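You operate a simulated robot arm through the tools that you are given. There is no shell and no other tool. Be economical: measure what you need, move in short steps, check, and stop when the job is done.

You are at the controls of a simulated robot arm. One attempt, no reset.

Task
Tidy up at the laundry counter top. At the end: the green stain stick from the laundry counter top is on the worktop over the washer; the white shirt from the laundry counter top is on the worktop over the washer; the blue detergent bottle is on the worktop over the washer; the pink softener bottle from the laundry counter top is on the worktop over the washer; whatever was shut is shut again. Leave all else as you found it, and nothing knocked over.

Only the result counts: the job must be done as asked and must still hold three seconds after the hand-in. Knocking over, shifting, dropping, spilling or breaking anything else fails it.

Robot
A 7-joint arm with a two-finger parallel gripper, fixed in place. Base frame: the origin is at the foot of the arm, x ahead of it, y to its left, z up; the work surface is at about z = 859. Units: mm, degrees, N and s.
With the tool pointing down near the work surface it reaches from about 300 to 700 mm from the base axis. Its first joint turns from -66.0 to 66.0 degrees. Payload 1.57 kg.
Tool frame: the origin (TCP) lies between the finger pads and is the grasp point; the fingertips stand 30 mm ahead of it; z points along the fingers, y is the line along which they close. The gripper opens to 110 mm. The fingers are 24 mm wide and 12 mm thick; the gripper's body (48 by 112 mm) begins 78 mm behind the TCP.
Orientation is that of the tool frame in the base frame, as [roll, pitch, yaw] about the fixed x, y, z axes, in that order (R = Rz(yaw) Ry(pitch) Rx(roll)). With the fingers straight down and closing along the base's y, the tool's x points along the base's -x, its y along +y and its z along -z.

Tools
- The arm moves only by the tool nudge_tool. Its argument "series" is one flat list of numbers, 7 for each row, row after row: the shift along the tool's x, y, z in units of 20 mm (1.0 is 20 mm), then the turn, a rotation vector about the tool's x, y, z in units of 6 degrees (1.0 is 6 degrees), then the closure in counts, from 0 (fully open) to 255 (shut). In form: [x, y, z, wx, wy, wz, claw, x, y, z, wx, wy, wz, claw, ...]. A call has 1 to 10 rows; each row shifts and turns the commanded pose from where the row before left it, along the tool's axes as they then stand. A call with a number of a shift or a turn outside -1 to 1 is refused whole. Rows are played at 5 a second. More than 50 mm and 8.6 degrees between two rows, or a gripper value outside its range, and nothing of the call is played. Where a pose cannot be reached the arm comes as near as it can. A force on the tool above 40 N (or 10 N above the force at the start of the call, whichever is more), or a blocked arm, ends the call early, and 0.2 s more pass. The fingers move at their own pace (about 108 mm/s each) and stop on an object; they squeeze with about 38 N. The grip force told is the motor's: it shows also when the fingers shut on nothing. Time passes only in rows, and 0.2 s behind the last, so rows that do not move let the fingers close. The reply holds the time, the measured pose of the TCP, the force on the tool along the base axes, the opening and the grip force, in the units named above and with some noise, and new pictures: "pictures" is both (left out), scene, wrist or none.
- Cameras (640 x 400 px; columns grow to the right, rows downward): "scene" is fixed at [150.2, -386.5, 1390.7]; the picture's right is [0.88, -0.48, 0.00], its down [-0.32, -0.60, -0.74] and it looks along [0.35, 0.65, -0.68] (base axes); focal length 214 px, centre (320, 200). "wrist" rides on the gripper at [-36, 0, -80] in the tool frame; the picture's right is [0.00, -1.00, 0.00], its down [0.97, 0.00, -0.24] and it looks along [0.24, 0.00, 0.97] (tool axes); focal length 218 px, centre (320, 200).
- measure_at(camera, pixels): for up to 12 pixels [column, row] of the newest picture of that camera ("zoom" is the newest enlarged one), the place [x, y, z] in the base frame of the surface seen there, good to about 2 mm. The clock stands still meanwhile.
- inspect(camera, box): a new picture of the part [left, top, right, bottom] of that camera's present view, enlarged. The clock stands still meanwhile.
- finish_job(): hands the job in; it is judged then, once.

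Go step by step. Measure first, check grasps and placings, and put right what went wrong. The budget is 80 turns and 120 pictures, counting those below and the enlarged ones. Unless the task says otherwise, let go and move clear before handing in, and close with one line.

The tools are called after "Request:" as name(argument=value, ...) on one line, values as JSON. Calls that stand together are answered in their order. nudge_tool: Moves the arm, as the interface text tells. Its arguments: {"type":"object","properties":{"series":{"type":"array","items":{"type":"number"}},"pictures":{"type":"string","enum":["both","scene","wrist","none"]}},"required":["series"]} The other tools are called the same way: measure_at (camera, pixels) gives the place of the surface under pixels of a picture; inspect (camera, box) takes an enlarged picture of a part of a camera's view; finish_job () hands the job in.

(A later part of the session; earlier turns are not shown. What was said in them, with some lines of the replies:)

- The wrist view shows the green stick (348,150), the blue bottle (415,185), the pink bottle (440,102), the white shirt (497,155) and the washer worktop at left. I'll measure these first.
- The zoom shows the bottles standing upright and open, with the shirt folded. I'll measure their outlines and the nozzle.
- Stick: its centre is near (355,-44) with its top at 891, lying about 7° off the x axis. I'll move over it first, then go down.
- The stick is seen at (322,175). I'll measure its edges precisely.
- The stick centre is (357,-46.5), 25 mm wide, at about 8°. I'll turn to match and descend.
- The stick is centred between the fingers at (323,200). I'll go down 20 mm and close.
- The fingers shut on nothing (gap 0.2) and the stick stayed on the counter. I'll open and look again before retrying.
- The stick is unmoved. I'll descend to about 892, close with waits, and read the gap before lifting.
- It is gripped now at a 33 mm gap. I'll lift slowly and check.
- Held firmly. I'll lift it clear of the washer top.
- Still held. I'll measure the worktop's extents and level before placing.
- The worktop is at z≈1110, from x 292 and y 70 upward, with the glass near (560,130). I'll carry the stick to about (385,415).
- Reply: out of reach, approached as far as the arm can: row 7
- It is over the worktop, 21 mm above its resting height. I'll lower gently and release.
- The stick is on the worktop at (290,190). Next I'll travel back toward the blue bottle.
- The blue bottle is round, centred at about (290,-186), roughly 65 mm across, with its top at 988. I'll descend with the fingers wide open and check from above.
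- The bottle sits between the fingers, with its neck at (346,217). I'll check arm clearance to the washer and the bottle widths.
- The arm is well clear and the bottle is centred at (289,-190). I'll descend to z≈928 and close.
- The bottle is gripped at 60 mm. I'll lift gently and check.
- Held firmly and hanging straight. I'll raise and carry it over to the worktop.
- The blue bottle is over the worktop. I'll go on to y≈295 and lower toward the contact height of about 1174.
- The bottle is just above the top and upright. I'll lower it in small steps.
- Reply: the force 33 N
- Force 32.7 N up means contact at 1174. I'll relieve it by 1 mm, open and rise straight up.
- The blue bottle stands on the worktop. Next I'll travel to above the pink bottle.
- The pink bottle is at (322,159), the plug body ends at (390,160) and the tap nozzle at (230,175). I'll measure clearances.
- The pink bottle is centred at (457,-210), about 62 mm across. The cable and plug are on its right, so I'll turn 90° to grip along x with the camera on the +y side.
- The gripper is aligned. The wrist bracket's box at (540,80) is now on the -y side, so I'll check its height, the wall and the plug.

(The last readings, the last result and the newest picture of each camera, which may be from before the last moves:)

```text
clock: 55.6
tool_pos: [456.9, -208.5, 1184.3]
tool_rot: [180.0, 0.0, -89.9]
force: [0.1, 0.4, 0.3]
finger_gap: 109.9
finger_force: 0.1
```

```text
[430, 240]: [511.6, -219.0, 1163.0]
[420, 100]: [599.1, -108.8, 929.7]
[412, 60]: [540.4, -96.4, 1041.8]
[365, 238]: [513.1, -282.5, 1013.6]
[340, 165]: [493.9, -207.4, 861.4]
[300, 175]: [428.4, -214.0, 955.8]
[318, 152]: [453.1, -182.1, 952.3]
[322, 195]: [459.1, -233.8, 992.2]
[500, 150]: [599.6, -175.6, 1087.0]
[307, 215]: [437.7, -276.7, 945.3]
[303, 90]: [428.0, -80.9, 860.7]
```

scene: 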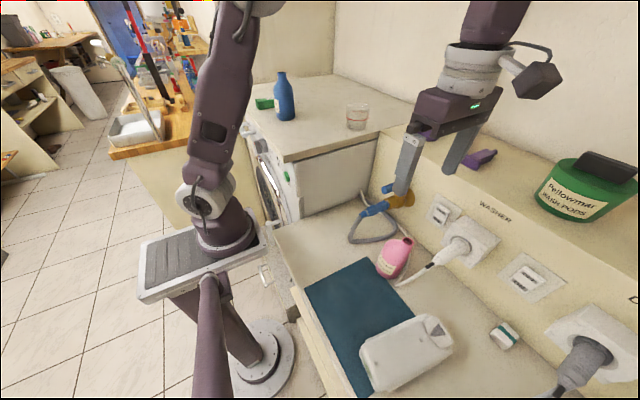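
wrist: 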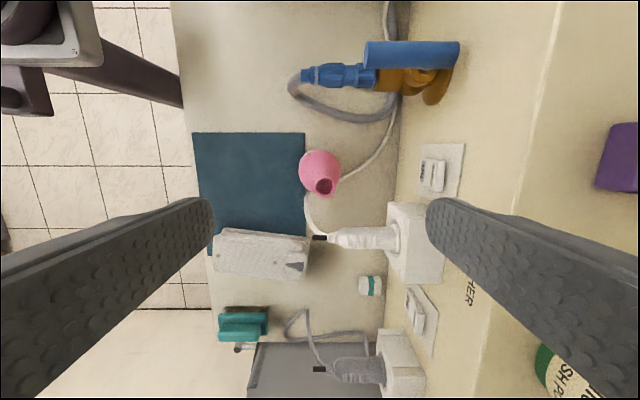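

All clear: the box rides 140 mm above the TCP and the wall is at x=600. I'll descend partway and check.

Request:
nudge_tool(series=[0, 0, 1, 0, 0, 0, 0, 0, 0, 1, 0, 0, 0, 0, 0, 0, 1, 0, 0, 0, 0, 0, 0, 1, 0, 0, 0, 0, 0, 0, 1, 0, 0, 0, 0, 0, 0, 1, 0, 0, 0, 0, 0, 0, 1, 0, 0, 0, 0, 0, 0, 1, 0, 0, 0, 0], pictures="both")

```text
clock: 57.4
tool_pos: [456.9, -209.1, 1023.0]
tool_rot: [179.9, 0.0, -89.9]
force: [-0.1, 1.5, -0.3]
finger_gap: 109.9
finger_force: 0.1
```

scene: 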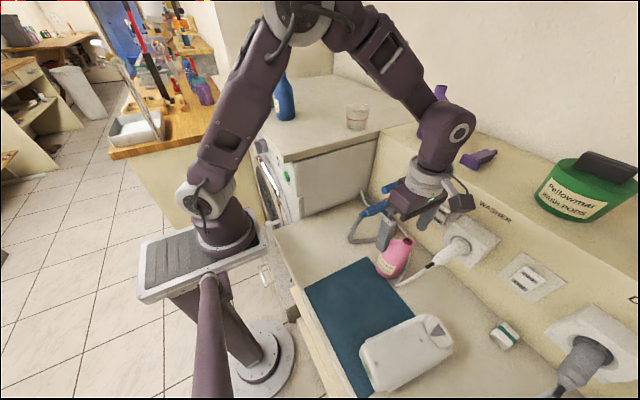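
wrist: 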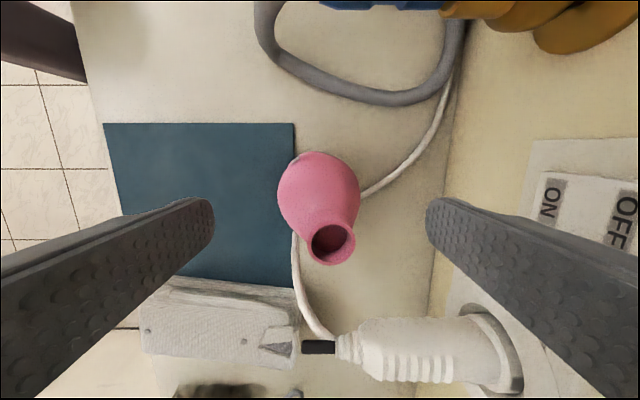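

The bottle is centred between the fingers. I'll check that the forearm link at (450,135) won't touch the ledge or the purple bottle.

Request:
measure_at(camera="scene", pixels=[[450, 150], [473, 130], [440, 92], [445, 105], [430, 170], [460, 135], [455, 200], [470, 205], [480, 158], [420, 95]])

Request:
inspect(camera="scene", box=[360, 70, 520, 290])

```text
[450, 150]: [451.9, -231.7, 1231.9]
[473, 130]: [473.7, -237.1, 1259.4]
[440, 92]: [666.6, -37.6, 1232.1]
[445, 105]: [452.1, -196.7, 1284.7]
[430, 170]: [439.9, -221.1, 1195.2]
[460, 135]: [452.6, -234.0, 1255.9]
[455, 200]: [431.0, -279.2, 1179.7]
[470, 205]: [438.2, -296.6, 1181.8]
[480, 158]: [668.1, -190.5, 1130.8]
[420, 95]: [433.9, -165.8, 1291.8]
```

```text
1.82 times, centred on (440, 180) of scene
```

zoom: 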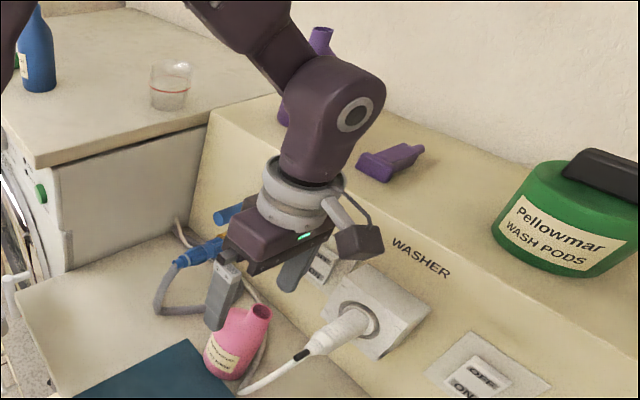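

Clear by more than 100 mm. I'll descend to about 928 and close.

Request:
nudge_tool(series=[0, 0, 1, 0, 0, 0, 0, 0, 0, 1, 0, 0, 0, 0, 0, 0, 1, 0, 0, 0, 0, 0, 0, 1, 0, 0, 0, 0, 0, 0, 0.7, 0, 0, 0, 0, 0, 0, 0, 0, 0, 0, 0, 0, 0, 0, 0, 0, 0, 255, 0, 0, 0, 0, 0, 0, 255, 0, 0, 0, 0, 0, 0, 255], pictures="both")

```text
clock: 59.4
tool_pos: [457.1, -210.0, 930.2]
tool_rot: [179.9, 0.0, -90.0]
force: [-5.5, 0.2, 0.4]
finger_gap: 59.8
finger_force: 38.4
```

scene: 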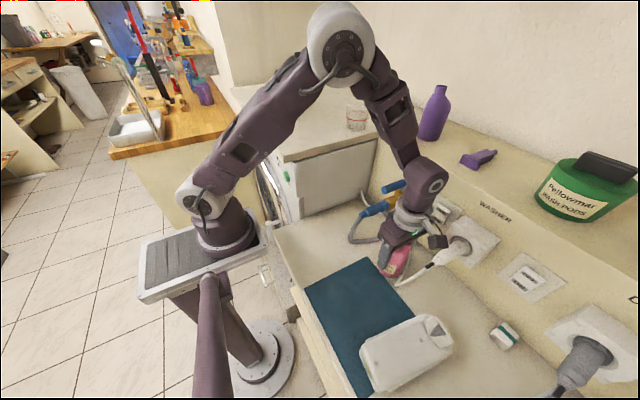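
wrist: 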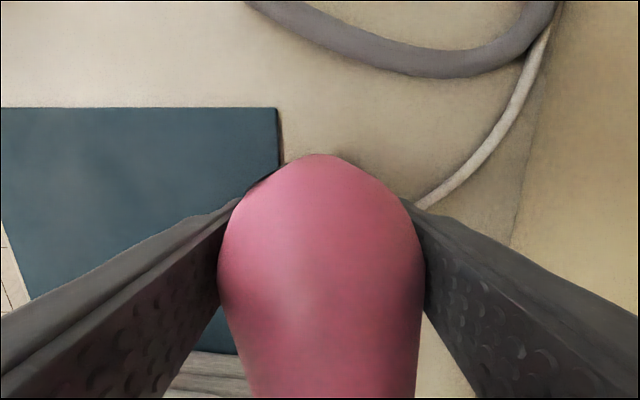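

The bottle is gripped at 60 mm. I'll lift gently and check.

Request:
nudge_tool(series=[0, 0, -0.2, 0, 0, 0, 255, 0, 0, -0.3, 0, 0, 0, 255, 0, 0, -0.5, 0, 0, 0, 255, 0, 0, -1, 0, 0, 0, 255, 0, 0, -1, 0, 0, 0, 255, 0, 0, -1, 0, 0, 0, 255], pictures="scene")

Request:
inspect(camera="scene", box=[330, 130, 490, 290])

```text
clock: 60.8
tool_pos: [456.5, -207.7, 1010.0]
tool_rot: [-180.0, 0.1, -90.0]
force: [0.1, 0.6, -1.1]
finger_gap: 60.0
finger_force: 38.1
```

scene: 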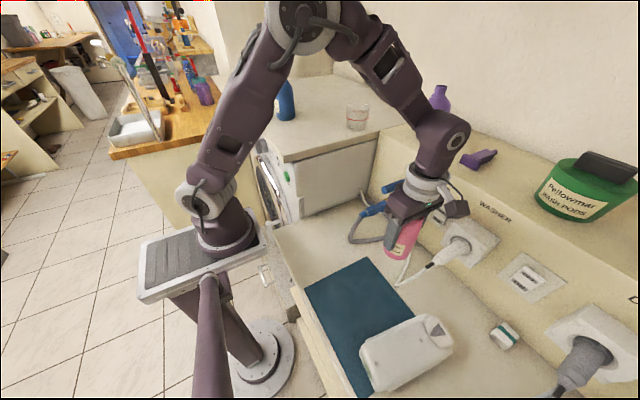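

```text
2.50 times, centred on (410, 210) of scene
```

zoom: 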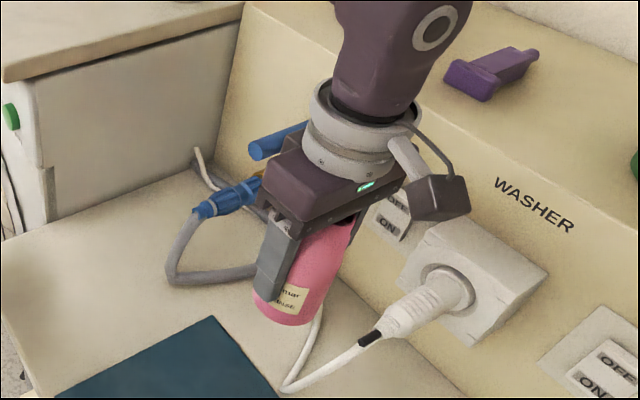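

Held and upright. I'll lift and turn back to the usual yaw.

Request:
nudge_tool(series=[0, 0, -1, 0, 0, 0, 255, 0, 0, -1, 0, 0, 0, 255, 0, 0, -1, 0, 0, 0, 255, 0, 0, -1, 0, 0, 0, 255, 0, 0, -1, 0, 0, 1, 255, 0, 0, -1, 0, 0, 1, 255, 0, 0, -1, 0, 0, 1, 255, 0, 0, -1, 0, 0, 1, 255, 0, 0, -1, 0, 0, 1, 255, 0, 0, -1, 0, 0, 1, 255], pictures="none")

Request:
nudge_tool(series=[0, 0, -1, 0, 0, 1, 255, 0, 0, -1, 0, 0, 1, 255, 0, 0, 0, 0, 0, 1, 255, 0, 0, 0, 0, 0, 1, 255, 0, 0, 0, 0, 0, 1, 255, 0, 0, 0, 0, 0, 1, 255, 0, 0, 0, 0, 0, 1, 255, 0, 0, 0, 0, 0, 1, 255, 0, 0, 0, 0, 0, 1, 255, 0, 0, 0, 0, 0, 0, 255], pictures="scene")

```text
clock: 63.0
tool_pos: [456.5, -209.6, 1210.0]
tool_rot: [-179.9, -0.1, -126.1]
force: [0.0, 0.0, -0.9]
finger_gap: 60.2
finger_force: 38.3
```

```text
clock: 65.2
tool_pos: [457.2, -209.8, 1249.8]
tool_rot: [180.0, -0.1, 179.9]
force: [-0.5, 0.4, -1.8]
finger_gap: 60.2
finger_force: 38.2
```

scene: 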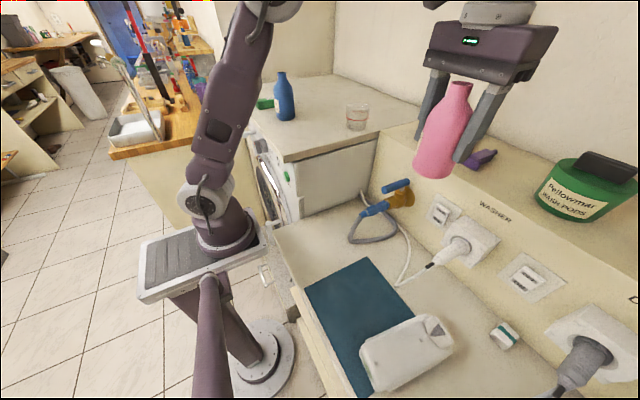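

Still held upright. I'll carry it along x≈457, clear of the glass.

Request:
nudge_tool(series=[0.1, 1, 0, 0, 0, 0, 255, 0.1, 1, 0, 0, 0, 0, 255, 0.1, 1, 0, 0, 0, 0, 255, 0.1, 1, 0, 0, 0, 0, 255, 0.1, 1, 0, 0, 0, 0, 255, 0, 1, 0, 0, 0, 0, 255, 0, 1, 0, 0, 0, 0, 255, 0, 1, 0, 0, 0, 0, 255, 0, 1, 0, 0, 0, 0, 255, 0, 1, 0, 0, 0, 0, 255], pictures="none")

Request:
nudge_tool(series=[0, 1, 0, 0, 0, 0, 255, 0, 1, 0, 0, 0, 0, 255, 0, 1, 0, 0, 0, 0, 255, 0, 1, 0, 0, 0, 0, 255, 0, 1, 0, 0, 0, 0, 255, 0, 1, 0, 0, 0, 0, 255, 0, 1, 0, 0, 0, 0, 255, 0, 1, 0, 0, 0, 0, 255, 0, 1, 0, 0, 0, 0, 255, 0, 1, 0, 0, 0, 0, 255], pictures="scene")

```text
clock: 67.4
tool_pos: [446.2, -9.1, 1248.4]
tool_rot: [-180.0, 0.0, 179.9]
force: [0.0, -0.4, -1.8]
finger_gap: 59.9
finger_force: 38.2
```

```text
clock: 69.6
tool_pos: [446.3, 191.2, 1248.8]
tool_rot: [180.0, -0.1, -179.9]
force: [1.0, 0.1, -1.6]
finger_gap: 59.7
finger_force: 37.5
```

scene: 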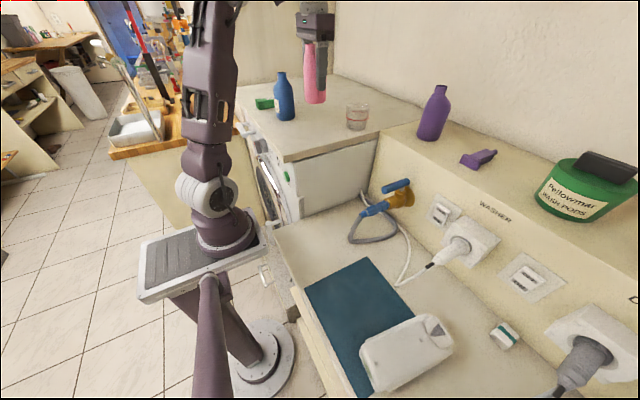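

I'll move on to (505,310), behind the blue bottle, and lower.

Request:
nudge_tool(series=[-1, 0.5, 0, 0, 0, 0, 255, -1, 0.5, 0, 0, 0, 0, 255, -1, 1, 0, 0, 0, 0, 255, 0, 1, 0, 0, 0, 0, 255, 0, 1, 0, 0, 0, 0, 255, 0, 1, 0, 0, 0, 0, 255, 0, 1, 0, 0, 0, 0, 255, 0, 0, 1, 0, 0, 0, 255, 0, 0, 1, 0, 0, 0, 255, 0, 0, 0.9, 0, 0, 0, 255], pictures="scene")

Request:
inspect(camera="scene", box=[240, 20, 400, 140])

```text
clock: 71.8
tool_pos: [498.7, 253.1, 1184.0]
tool_rot: [-180.0, 0.0, 179.9]
force: [-0.6, -0.3, -1.7]
finger_gap: 59.6
finger_force: 38.3
out of reach, approached as far as the arm can: row 3, 4, 5, 6, 7
```

scene: 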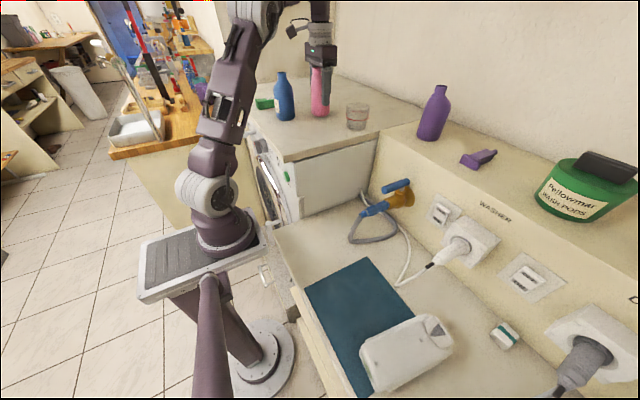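

```text
3.33 times, centred on (320, 80) of scene
```

zoom: 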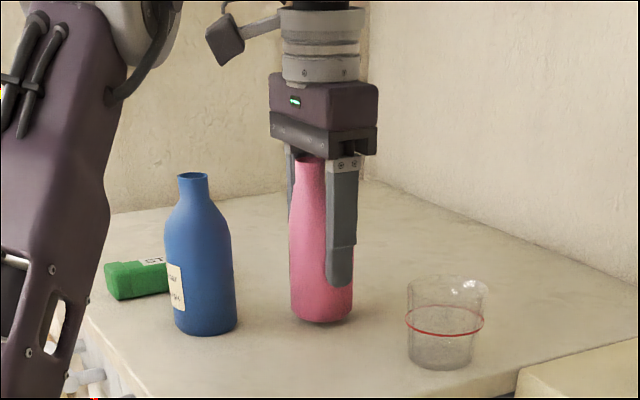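

The pink bottle is upright near (499,253) at the reach limit, with free space around it. I'll pull slightly inward and lower in small steps.

Request:
nudge_tool(series=[0.3, 0, 0, 0, 0, 0, 255, 0, 0, 0.1, 0, 0, 0, 255, 0, 0, 0, 0, 0, 0, 255], pictures="none")

```text
clock: 72.6
tool_pos: [491.0, 253.9, 1181.8]
tool_rot: [180.0, -0.1, 180.0]
force: [0.7, 0.6, -2.0]
finger_gap: 59.8
finger_force: 38.0
```

Request:
nudge_tool(series=[0, 0, 0.08, 0, 0, 0, 255, 0, 0, 0.06, 0, 0, 0, 255, 0, 0, 0, 0, 0, 0, 255], pictures="none")

```text
clock: 73.4
tool_pos: [491.5, 254.2, 1180.2]
tool_rot: [-180.0, 0.0, -180.0]
force: [-0.2, -0.4, -1.6]
finger_gap: 59.7
finger_force: 37.8
```

Request:
nudge_tool(series=[0, 0, 0.06, 0, 0, 0, 255, 0, 0, 0.05, 0, 0, 0, 255, 0, 0, 0, 0, 0, 0, 255], pictures="none")

```text
clock: 74.2
tool_pos: [492.4, 253.8, 1177.5]
tool_rot: [180.0, 0.0, 180.0]
force: [0.7, 0.8, -2.2]
finger_gap: 59.9
finger_force: 38.2
```

Request:
nudge_tool(series=[0, 0, 0.05, 0, 0, 0, 255, 0, 0, 0.05, 0, 0, 0, 255, 0, 0, 0, 0, 0, 0, 255], pictures="none")

Request:
inspect(camera="scene", box=[280, 70, 360, 125])

```text
clock: 75.0
tool_pos: [491.6, 254.6, 1175.6]
tool_rot: [179.9, 0.1, 180.0]
force: [-2.4, -2.3, 7.6]
finger_gap: 59.6
finger_force: 38.1
```

```text
7.27 times, centred on (320, 98) of scene
```

zoom: 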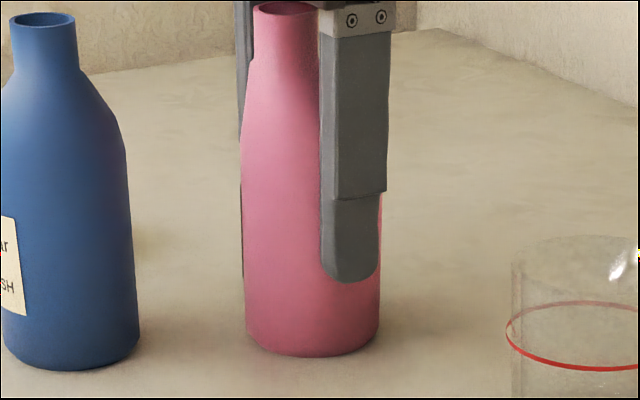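

Contact is made (7.6 N upward). I'll open and rise straight up.

Request:
nudge_tool(series=[0, 0, 0, 0, 0, 0, 60, 0, 0, 0, 0, 0, 0, 0, 0, 0, 0, 0, 0, 0, 0, 0, 0, -0.5, 0, 0, 0, 0, 0, 0, -1, 0, 0, 0, 0, 0, 0, -1, 0, 0, 0, 0, 0, 0, -1, 0, 0, 0, 0, 0, 0, -1, 0, 0, 0, 0, 0, 0, -1, 0, 0, 0, 0], pictures="scene")

```text
clock: 77.0
tool_pos: [485.6, 251.9, 1251.3]
tool_rot: [179.7, -0.1, 179.8]
force: [0.4, -0.4, 0.0]
finger_gap: 110.1
finger_force: 0.0
out of reach, approached as far as the arm can: row 8, 9
```

scene: 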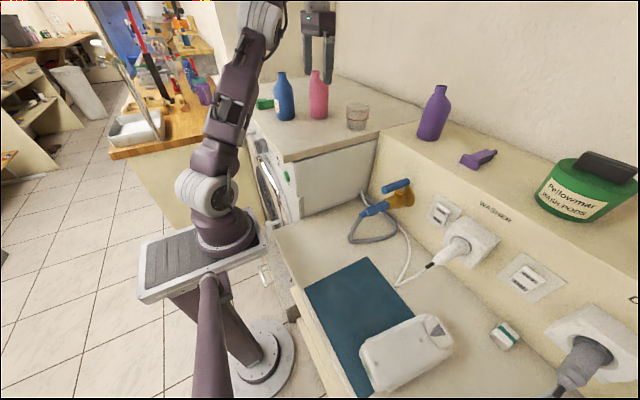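

The pink bottle stands. The tips are at 1221, still beside its neck, so I'll retract slightly toward the base, which won't cross the neck, while rising before moving sideways.

Request:
nudge_tool(series=[0.5, 0, 0, 0, 0, 0, 0, 0.5, 0, -0.5, 0, 0, 0, 0, 0, 0, -1, 0, 0, 0, 0, 0, 0, -1, 0, 0, 0, 0], pictures="both")

```text
clock: 78.0
tool_pos: [466.7, 250.6, 1262.0]
tool_rot: [180.0, 0.1, -180.0]
force: [0.7, -0.9, 0.5]
finger_gap: 109.8
finger_force: 0.1
out of reach, approached as far as the arm can: row 3, 4
```

scene: 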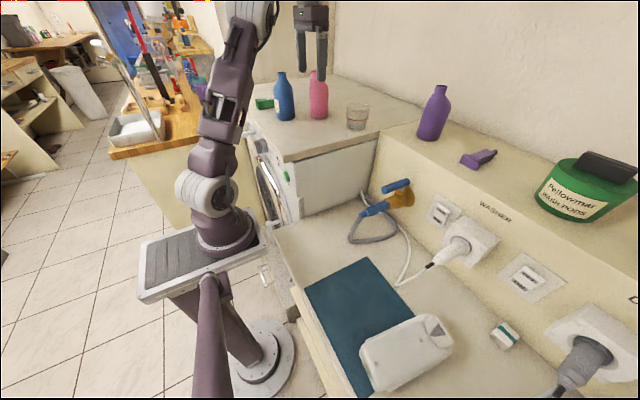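
wrist: 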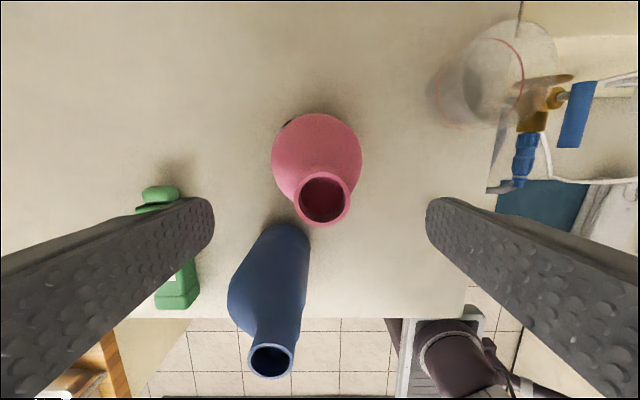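

The tips are at 1232. I'll move another 20 mm toward the base, between the two bottles, and rise before leaving sideways.

Request:
nudge_tool(series=[0.5, 0, 0, 0, 0, 0, 0, 0.5, 0, -0.3, 0, 0, 0, 0, 0, 0, -0.7, 0, 0, 0, 0, 0, 0, -0.5, 0, 0, 0, 0], pictures="none")

```text
clock: 79.0
tool_pos: [448.1, 249.9, 1280.2]
tool_rot: [179.8, 0.2, 180.0]
force: [0.1, 0.2, -0.6]
finger_gap: 110.2
finger_force: 0.0
out of reach, approached as far as the arm can: row 4
```

The tips are at 1250, clear of both bottles. I'll travel to the shirt.

Request:
nudge_tool(series=[0.2, -1, 0, 0, 0, 0, 0, 0.2, -1, 0, 0, 0, 0, 0, 0.2, -1, 0, 0, 0, 0, 0, 0.2, -1, 0, 0, 0, 0, 0, 0.2, -1, 0, 0, 0, 0, 0, 0.2, -1, 0, 0, 0, 0, 0, 0.2, -1, 0, 0, 0, 0, 0, 0.2, -1, 0, 0, 0, 0, 0, 0.2, -1, 0, 0, 0, 0, 0, 0.2, -1, 0, 0, 0, 0, 0], pictures="none")

Request:
nudge_tool(series=[0.2, -1, 0, 0, 0, 0, 0, 0.2, -1, 0, 0, 0, 0, 0, 0.2, -1, 0, 0, 0, 0, 0, 0.2, -1, 0, 0, 0, 0, 0, 0.2, -1, 0, 0, 0, 0, 0, 0.2, -1, 0, 0, 0, 0, 0, 0.2, -1, 0, 0, 0, 0, 0, 0.2, -1, 0, 0, 0, 0, 0, 0.2, -1, 0, 0, 0, 0, 0, 0.2, -1, 0, 0, 0, 0, 0], pictures="none")

Request:
nudge_tool(series=[0.1, -1, 0.5, 0, 0, 0, 0, 0.1, -1, 0.5, 0, 0, 0, 0, 0.1, -1, 0.5, 0, 0, 0, 0, 0.1, -1, 0.5, 0, 0, 0, 0, 0.1, -1, 0.5, 0, 0, 0, 0, 0, -1, 0.5, 0, 0, 0, 0, 0, -1, 0.5, 0, 0, 0, 0, 0, -1, 0.5, 0, 0, 0, 0, 0, -1, 0.5, 0, 0, 0, 0, 0, -1, 0.5, 0, 0, 0, 0], pictures="both")

```text
clock: 81.2
tool_pos: [409.0, 48.4, 1279.8]
tool_rot: [180.0, 0.0, 180.0]
force: [-0.3, 0.3, 0.4]
finger_gap: 109.9
finger_force: 0.1
```

```text
clock: 83.4
tool_pos: [366.9, -149.6, 1281.6]
tool_rot: [-179.9, 0.0, 180.0]
force: [-0.7, -1.1, -0.9]
finger_gap: 110.2
finger_force: 0.1
```

```text
clock: 85.6
tool_pos: [359.2, -349.8, 1180.4]
tool_rot: [179.9, 0.0, 180.0]
force: [0.0, -0.3, 0.2]
finger_gap: 110.1
finger_force: 0.0
```

scene: 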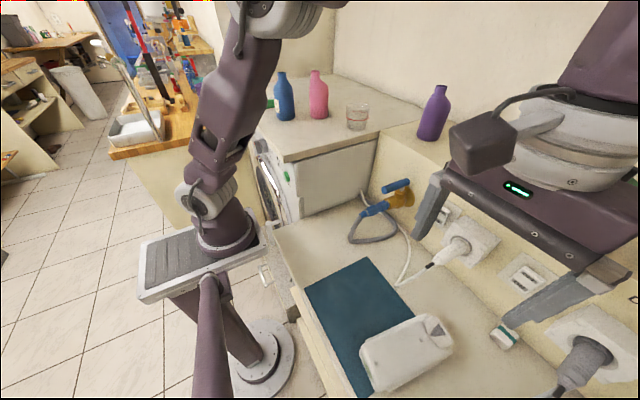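
wrist: 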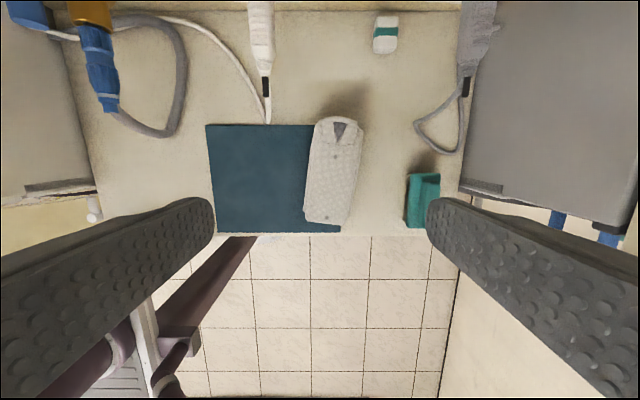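

All bottles are standing. I'll zoom on the shirt and measure its outline and the gap to the brush.

Request:
inspect(camera="wrist", box=[280, 100, 460, 240])

Request:
measure_at(camera="wrist", pixels=[[316, 120], [361, 130], [306, 215], [345, 223], [333, 175], [310, 170], [355, 170], [407, 200], [425, 175], [311, 180], [350, 195], [354, 190]])

```text
2.86 times, centred on (370, 170) of wrist
```

zoom: 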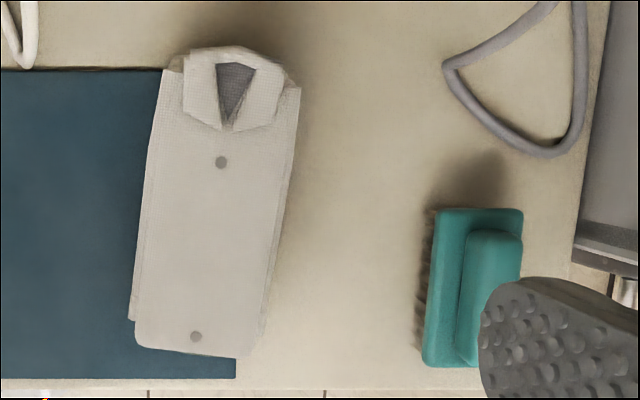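

```text
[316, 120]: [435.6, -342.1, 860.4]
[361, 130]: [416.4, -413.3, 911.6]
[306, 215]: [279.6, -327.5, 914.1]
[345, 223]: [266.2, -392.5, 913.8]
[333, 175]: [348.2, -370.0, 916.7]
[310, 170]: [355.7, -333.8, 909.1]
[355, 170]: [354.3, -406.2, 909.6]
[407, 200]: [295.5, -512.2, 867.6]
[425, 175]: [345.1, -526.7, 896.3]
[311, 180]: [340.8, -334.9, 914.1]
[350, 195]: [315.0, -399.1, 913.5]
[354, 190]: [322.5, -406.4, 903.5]
```

The shirt is centred at (347,-369), 73 mm wide and tilted about 7°, with its top at 915. I'll align and descend partway.

Request:
nudge_tool(series=[0.6, -0.95, 1, 0, 0, 0, 0, 0, 0, 1, 0, 0, 0.6, 0, 0, 0, 1, 0, 0, 0.57, 0, 0, 0, 1, 0, 0, 0, 0, 0, 0, 1, 0, 0, 0, 0, 0, 0, 1, 0, 0, 0, 0, 0, 0, 1, 0, 0, 0, 0, 0, 0, 1, 0, 0, 0, 0, 0, 0, 1, 0, 0, 0, 0, 0, 0, 1, 0, 0, 0, 0], pictures="both")

```text
clock: 87.8
tool_pos: [343.9, -367.6, 979.9]
tool_rot: [-180.0, 0.0, 173.0]
force: [0.0, 0.2, -0.2]
finger_gap: 110.0
finger_force: 0.0
```

scene: 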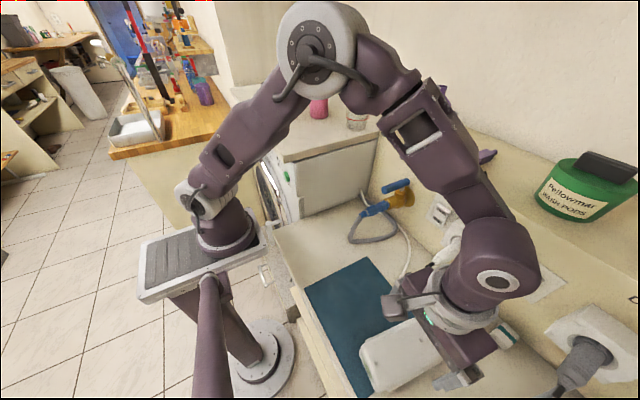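
wrist: 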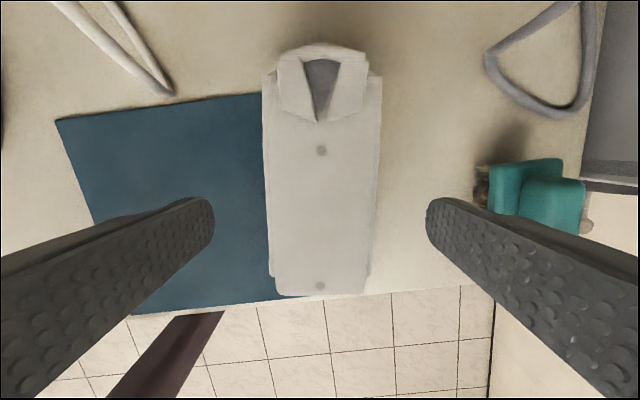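

The shirt is centred, with its buttons at column 321. I'll descend 79 mm and close.

Request:
nudge_tool(series=[0, 0, 1, 0, 0, 0, 0, 0, 0, 1, 0, 0, 0, 0, 0, 0, 1, 0, 0, 0, 0, 0, 0, 0.9, 0, 0, 0, 0, 0, 0, 0, 0, 0, 0, 0, 0, 0, 0, 0, 0, 0, 255, 0, 0, 0, 0, 0, 0, 255, 0, 0, 0, 0, 0, 0, 255], pictures="both")

```text
clock: 89.6
tool_pos: [347.4, -369.1, 903.0]
tool_rot: [180.0, 0.0, 173.0]
force: [0.4, -0.2, 0.4]
finger_gap: 71.3
finger_force: 37.9
```

scene: 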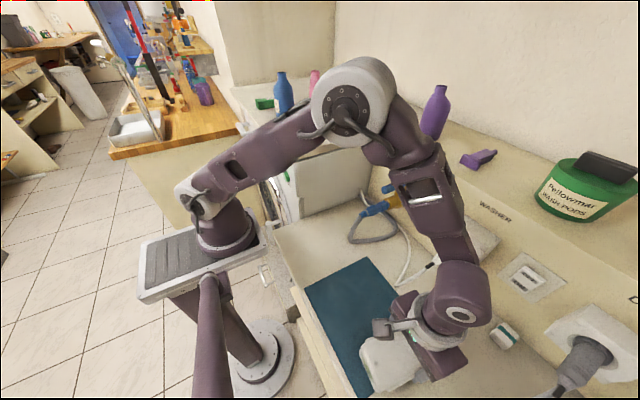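
wrist: 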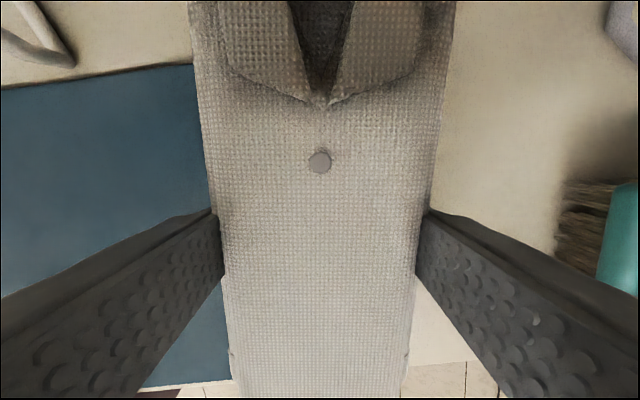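

Gripped at 71 mm. I'll lift gently and check that the mat stays put.

Request:
nudge_tool(series=[0, 0, -0.2, 0, 0, 0, 255, 0, 0, -0.3, 0, 0, 0, 255, 0, 0, -0.5, 0, 0, 0, 255, 0, 0, -0.5, 0, 0, 0, 255, 0, 0, -1, 0, 0, 0, 255, 0, 0, -1, 0, 0, 0, 255], pictures="both")

```text
clock: 91.0
tool_pos: [345.6, -368.3, 973.7]
tool_rot: [-180.0, 0.0, 173.0]
force: [0.0, 0.2, -1.6]
finger_gap: 71.3
finger_force: 38.2
```

scene: 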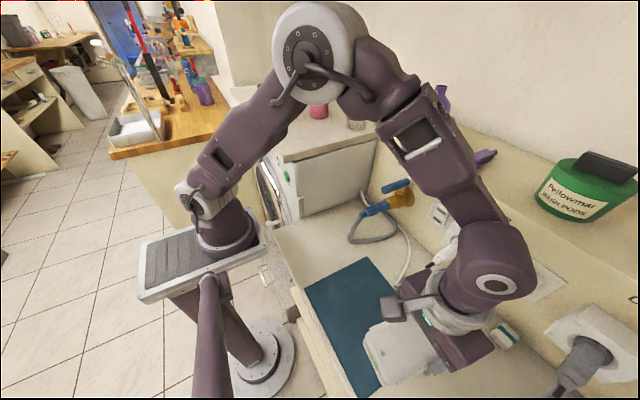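
wrist: 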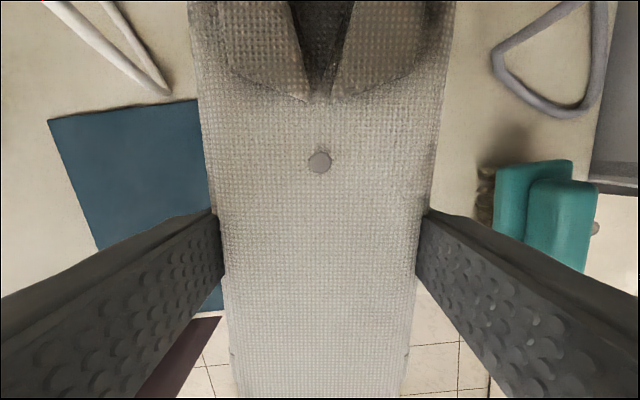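

The shirt is held level and the mat stayed. I'll raise it and unturn.

Request:
nudge_tool(series=[0, 0, -1, 0, 0, 0, 255, 0, 0, -1, 0, 0, 0, 255, 0, 0, -1, 0, 0, 0, 255, 0, 0, -1, 0, 0, 0, 255, 0, 0, -1, 0, 0, 0, 255, 0, 0, -1, 0, 0, 0, 255, 0, 0, -1, 0, 0, 0, 255, 0, 0, -1, 0, 0, 0, 255, 0, 0, -1, 0, 0, -0.6, 255, 0, 0, -1, 0, 0, -0.57, 255], pictures="none")

Request:
nudge_tool(series=[0, 0, -1, 0, 0, 0, 255, 0, 0, -1, 0, 0, 0, 255, -0.25, 1, 0, 0, 0, 0, 255, -0.25, 1, 0, 0, 0, 0, 255, -0.25, 1, 0, 0, 0, 0, 255, -0.25, 1, 0, 0, 0, 0, 255, -0.25, 1, 0, 0, 0, 0, 255, -0.25, 1, 0, 0, 0, 0, 255, -0.25, 1, 0, 0, 0, 0, 255, -0.25, 1, 0, 0, 0, 0, 255], pictures="scene")

```text
clock: 93.2
tool_pos: [347.6, -370.0, 1173.2]
tool_rot: [179.9, -0.1, -179.9]
force: [0.5, 0.5, -1.3]
finger_gap: 71.7
finger_force: 38.4
```

```text
clock: 95.4
tool_pos: [386.0, -209.1, 1213.3]
tool_rot: [-180.0, 0.0, -179.9]
force: [-0.1, 0.1, -1.7]
finger_gap: 71.4
finger_force: 38.3
```

scene: 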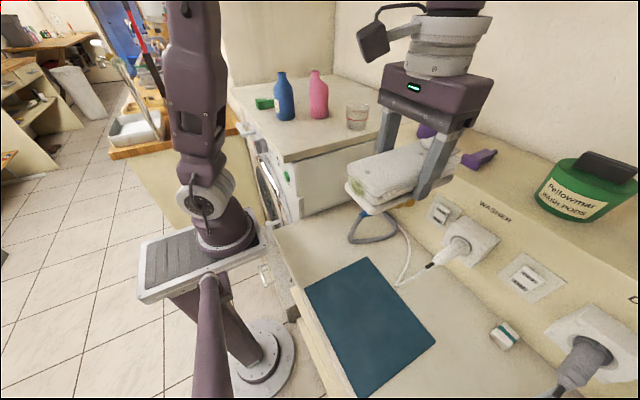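

The shirt is intact, with its bottom about 60 mm above the worktop level. I'll carry it over to y≈160.

Request:
nudge_tool(series=[0, 1, 0, 0, 0, 0, 255, 0, 1, 0, 0, 0, 0, 255, 0, 1, 0, 0, 0, 0, 255, 0, 1, 0, 0, 0, 0, 255, 0, 1, 0, 0, 0, 0, 255, 0, 1, 0, 0, 0, 0, 255, 0, 1, 0, 0, 0, 0, 255, 0, 1, 0, 0, 0, 0, 255, 0, 1, 0, 0, 0, 0, 255, 0, 1, 0, 0, 0, 0, 255], pictures="none")

Request:
nudge_tool(series=[0, 1, 0, 0, 0, 0, 255, 0, 1, 0, 0, 0, 0, 255, 0, 1, 0, 0, 0, 0, 255, 0, 1, 0, 0, 0, 0, 255, 0, 1, 0, 0, 0, 0, 255, 0, 1, 0, 0, 0, 0, 255, 0, 1, 0, 0, 0, 0, 255, 0, 1, 0, 0, 0, 0, 255, 0, 0.5, 0, 0, 0, 0, 255, 0, 0, 1, 0, 0, 0, 255], pictures="both")

Request:
inspect(camera="scene", box=[240, 50, 400, 170])

```text
clock: 97.6
tool_pos: [386.1, -9.6, 1213.0]
tool_rot: [-180.0, 0.0, 180.0]
force: [0.8, 0.1, -1.4]
finger_gap: 71.8
finger_force: 37.9
```

```text
clock: 99.8
tool_pos: [386.1, 160.3, 1192.6]
tool_rot: [180.0, 0.0, -180.0]
force: [-0.7, 0.1, -1.6]
finger_gap: 71.9
finger_force: 37.9
```

scene: 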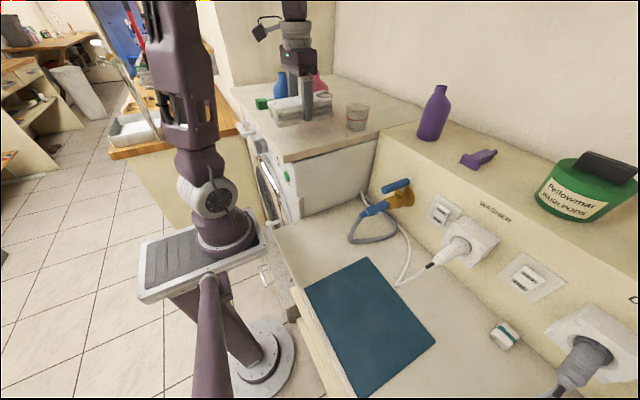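
wrist: 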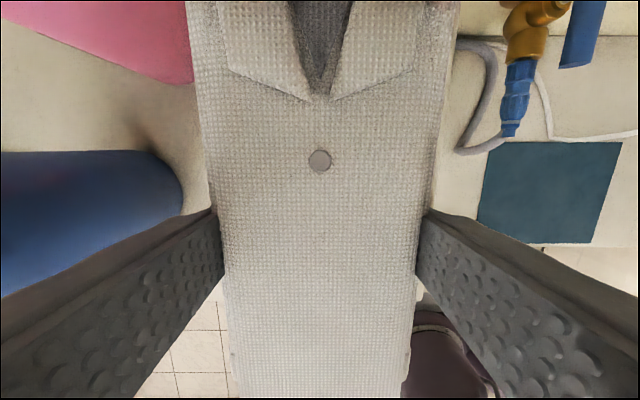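

```text
3.33 times, centred on (320, 110) of scene
```

zoom: 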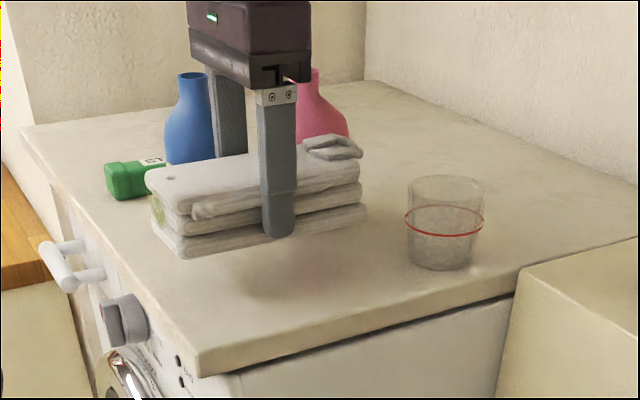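

The spot is clear. I'll lower toward contact at about 1152.

Request:
nudge_tool(series=[0, 0, 1, 0, 0, 0, 255, 0, 0, 0.5, 0, 0, 0, 255, 0, 0, 0.2, 0, 0, 0, 255, 0, 0, 0.1, 0, 0, 0, 255, 0, 0, 0, 0, 0, 0, 255], pictures="none")

```text
clock: 101.0
tool_pos: [385.3, 160.0, 1157.1]
tool_rot: [-180.0, 0.0, -180.0]
force: [0.2, -0.3, -1.6]
finger_gap: 71.5
finger_force: 38.0
```

Request:
nudge_tool(series=[0, 0, 0.1, 0, 0, 0, 255, 0, 0, 0.08, 0, 0, 0, 255, 0, 0, 0, 0, 0, 0, 255], pictures="none")

Request:
inspect(camera="scene", box=[260, 70, 360, 145])

```text
clock: 101.8
tool_pos: [385.6, 161.1, 1153.8]
tool_rot: [180.0, 0.0, 180.0]
force: [0.0, -0.3, -1.6]
finger_gap: 71.5
finger_force: 37.8
```

```text
5.33 times, centred on (310, 108) of scene
```

zoom: 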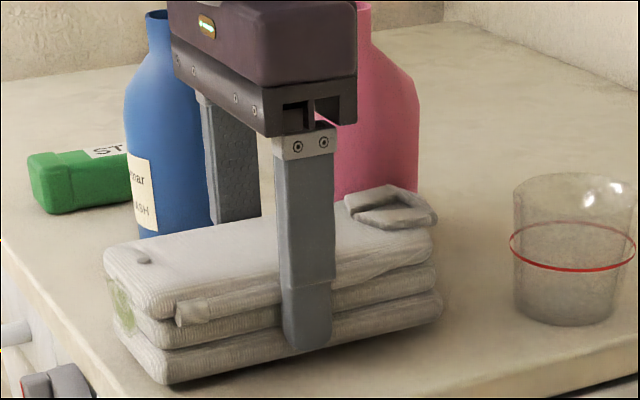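

Request:
nudge_tool(series=[0, 0, 0.08, 0, 0, 0, 255, 0, 0, 0.05, 0, 0, 0, 255, 0, 0, 0.05, 0, 0, 0, 255, 0, 0, 0, 0, 0, 0, 255], pictures="none")

```text
clock: 102.8
tool_pos: [385.5, 160.3, 1150.3]
tool_rot: [-179.9, 0.0, 179.9]
force: [0.1, 0.5, -1.7]
finger_gap: 71.2
finger_force: 38.0
```

No contact force yet, so I'll lower a few more millimetres.

Request:
nudge_tool(series=[0, 0, 0.05, 0, 0, 0, 255, 0, 0, 0.05, 0, 0, 0, 255, 0, 0, 0.05, 0, 0, 0, 255, 0, 0, 0, 0, 0, 0, 255], pictures="none")

```text
clock: 103.8
tool_pos: [386.3, 160.3, 1149.0]
tool_rot: [179.9, 0.2, 179.8]
force: [-2.5, 0.3, 7.7]
finger_gap: 71.4
finger_force: 38.2
stopped in row 4: the force on the tool passed its limit (the readings are from after the stop); the commanded pose is now the measured one
```

Contact is confirmed. I'll open and rise straight up.

Request:
nudge_tool(series=[0, 0, 0, 0, 0, 0, 60, 0, 0, 0, 0, 0, 0, 0, 0, 0, 0, 0, 0, 0, 0, 0, 0, -0.5, 0, 0, 0, 0, 0, 0, -1, 0, 0, 0, 0, 0, 0, -1, 0, 0, 0, 0, 0, 0, -1, 0, 0, 0, 0, 0, 0, -1, 0, 0, 0, 0, 0, 0, -1, 0, 0, 0, 0, 0, 0, -1, 0, 0, 0, 0], pictures="both")

Request:
inspect(camera="scene", box=[230, 50, 390, 170])

```text
clock: 106.0
tool_pos: [385.5, 160.4, 1278.1]
tool_rot: [179.9, 0.2, -180.0]
force: [-0.4, 0.3, -0.5]
finger_gap: 109.9
finger_force: 0.0
```

scene: 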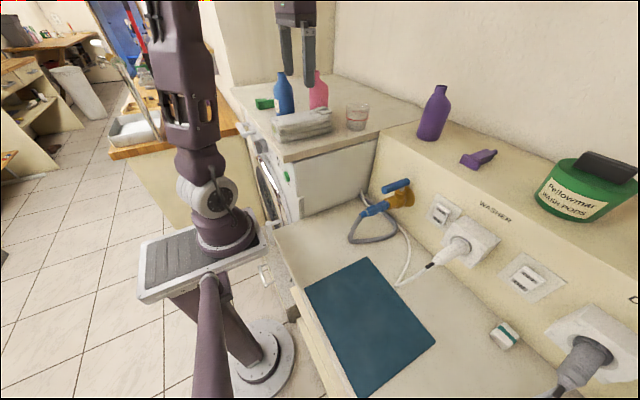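
wrist: 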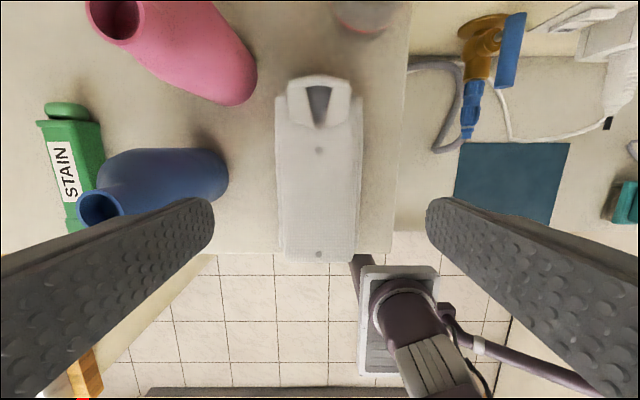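

```text
3.33 times, centred on (310, 110) of scene
```

zoom: 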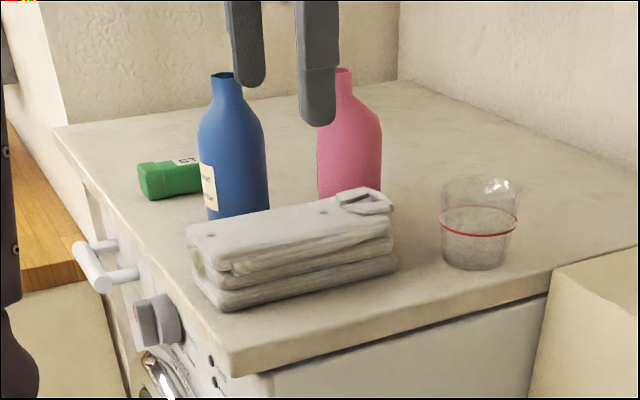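

All four items rest on the worktop over the washer with the gripper clear above them, and the glass, mat, brush and cables are where they were. Handing in.

Request:
finish_job()

```text
The job is handed in.
```

The stain stick, white shirt, blue detergent bottle and pink softener bottle are all on the worktop over the washer, upright and released; I opened nothing, and the pictures showed nothing else moved.
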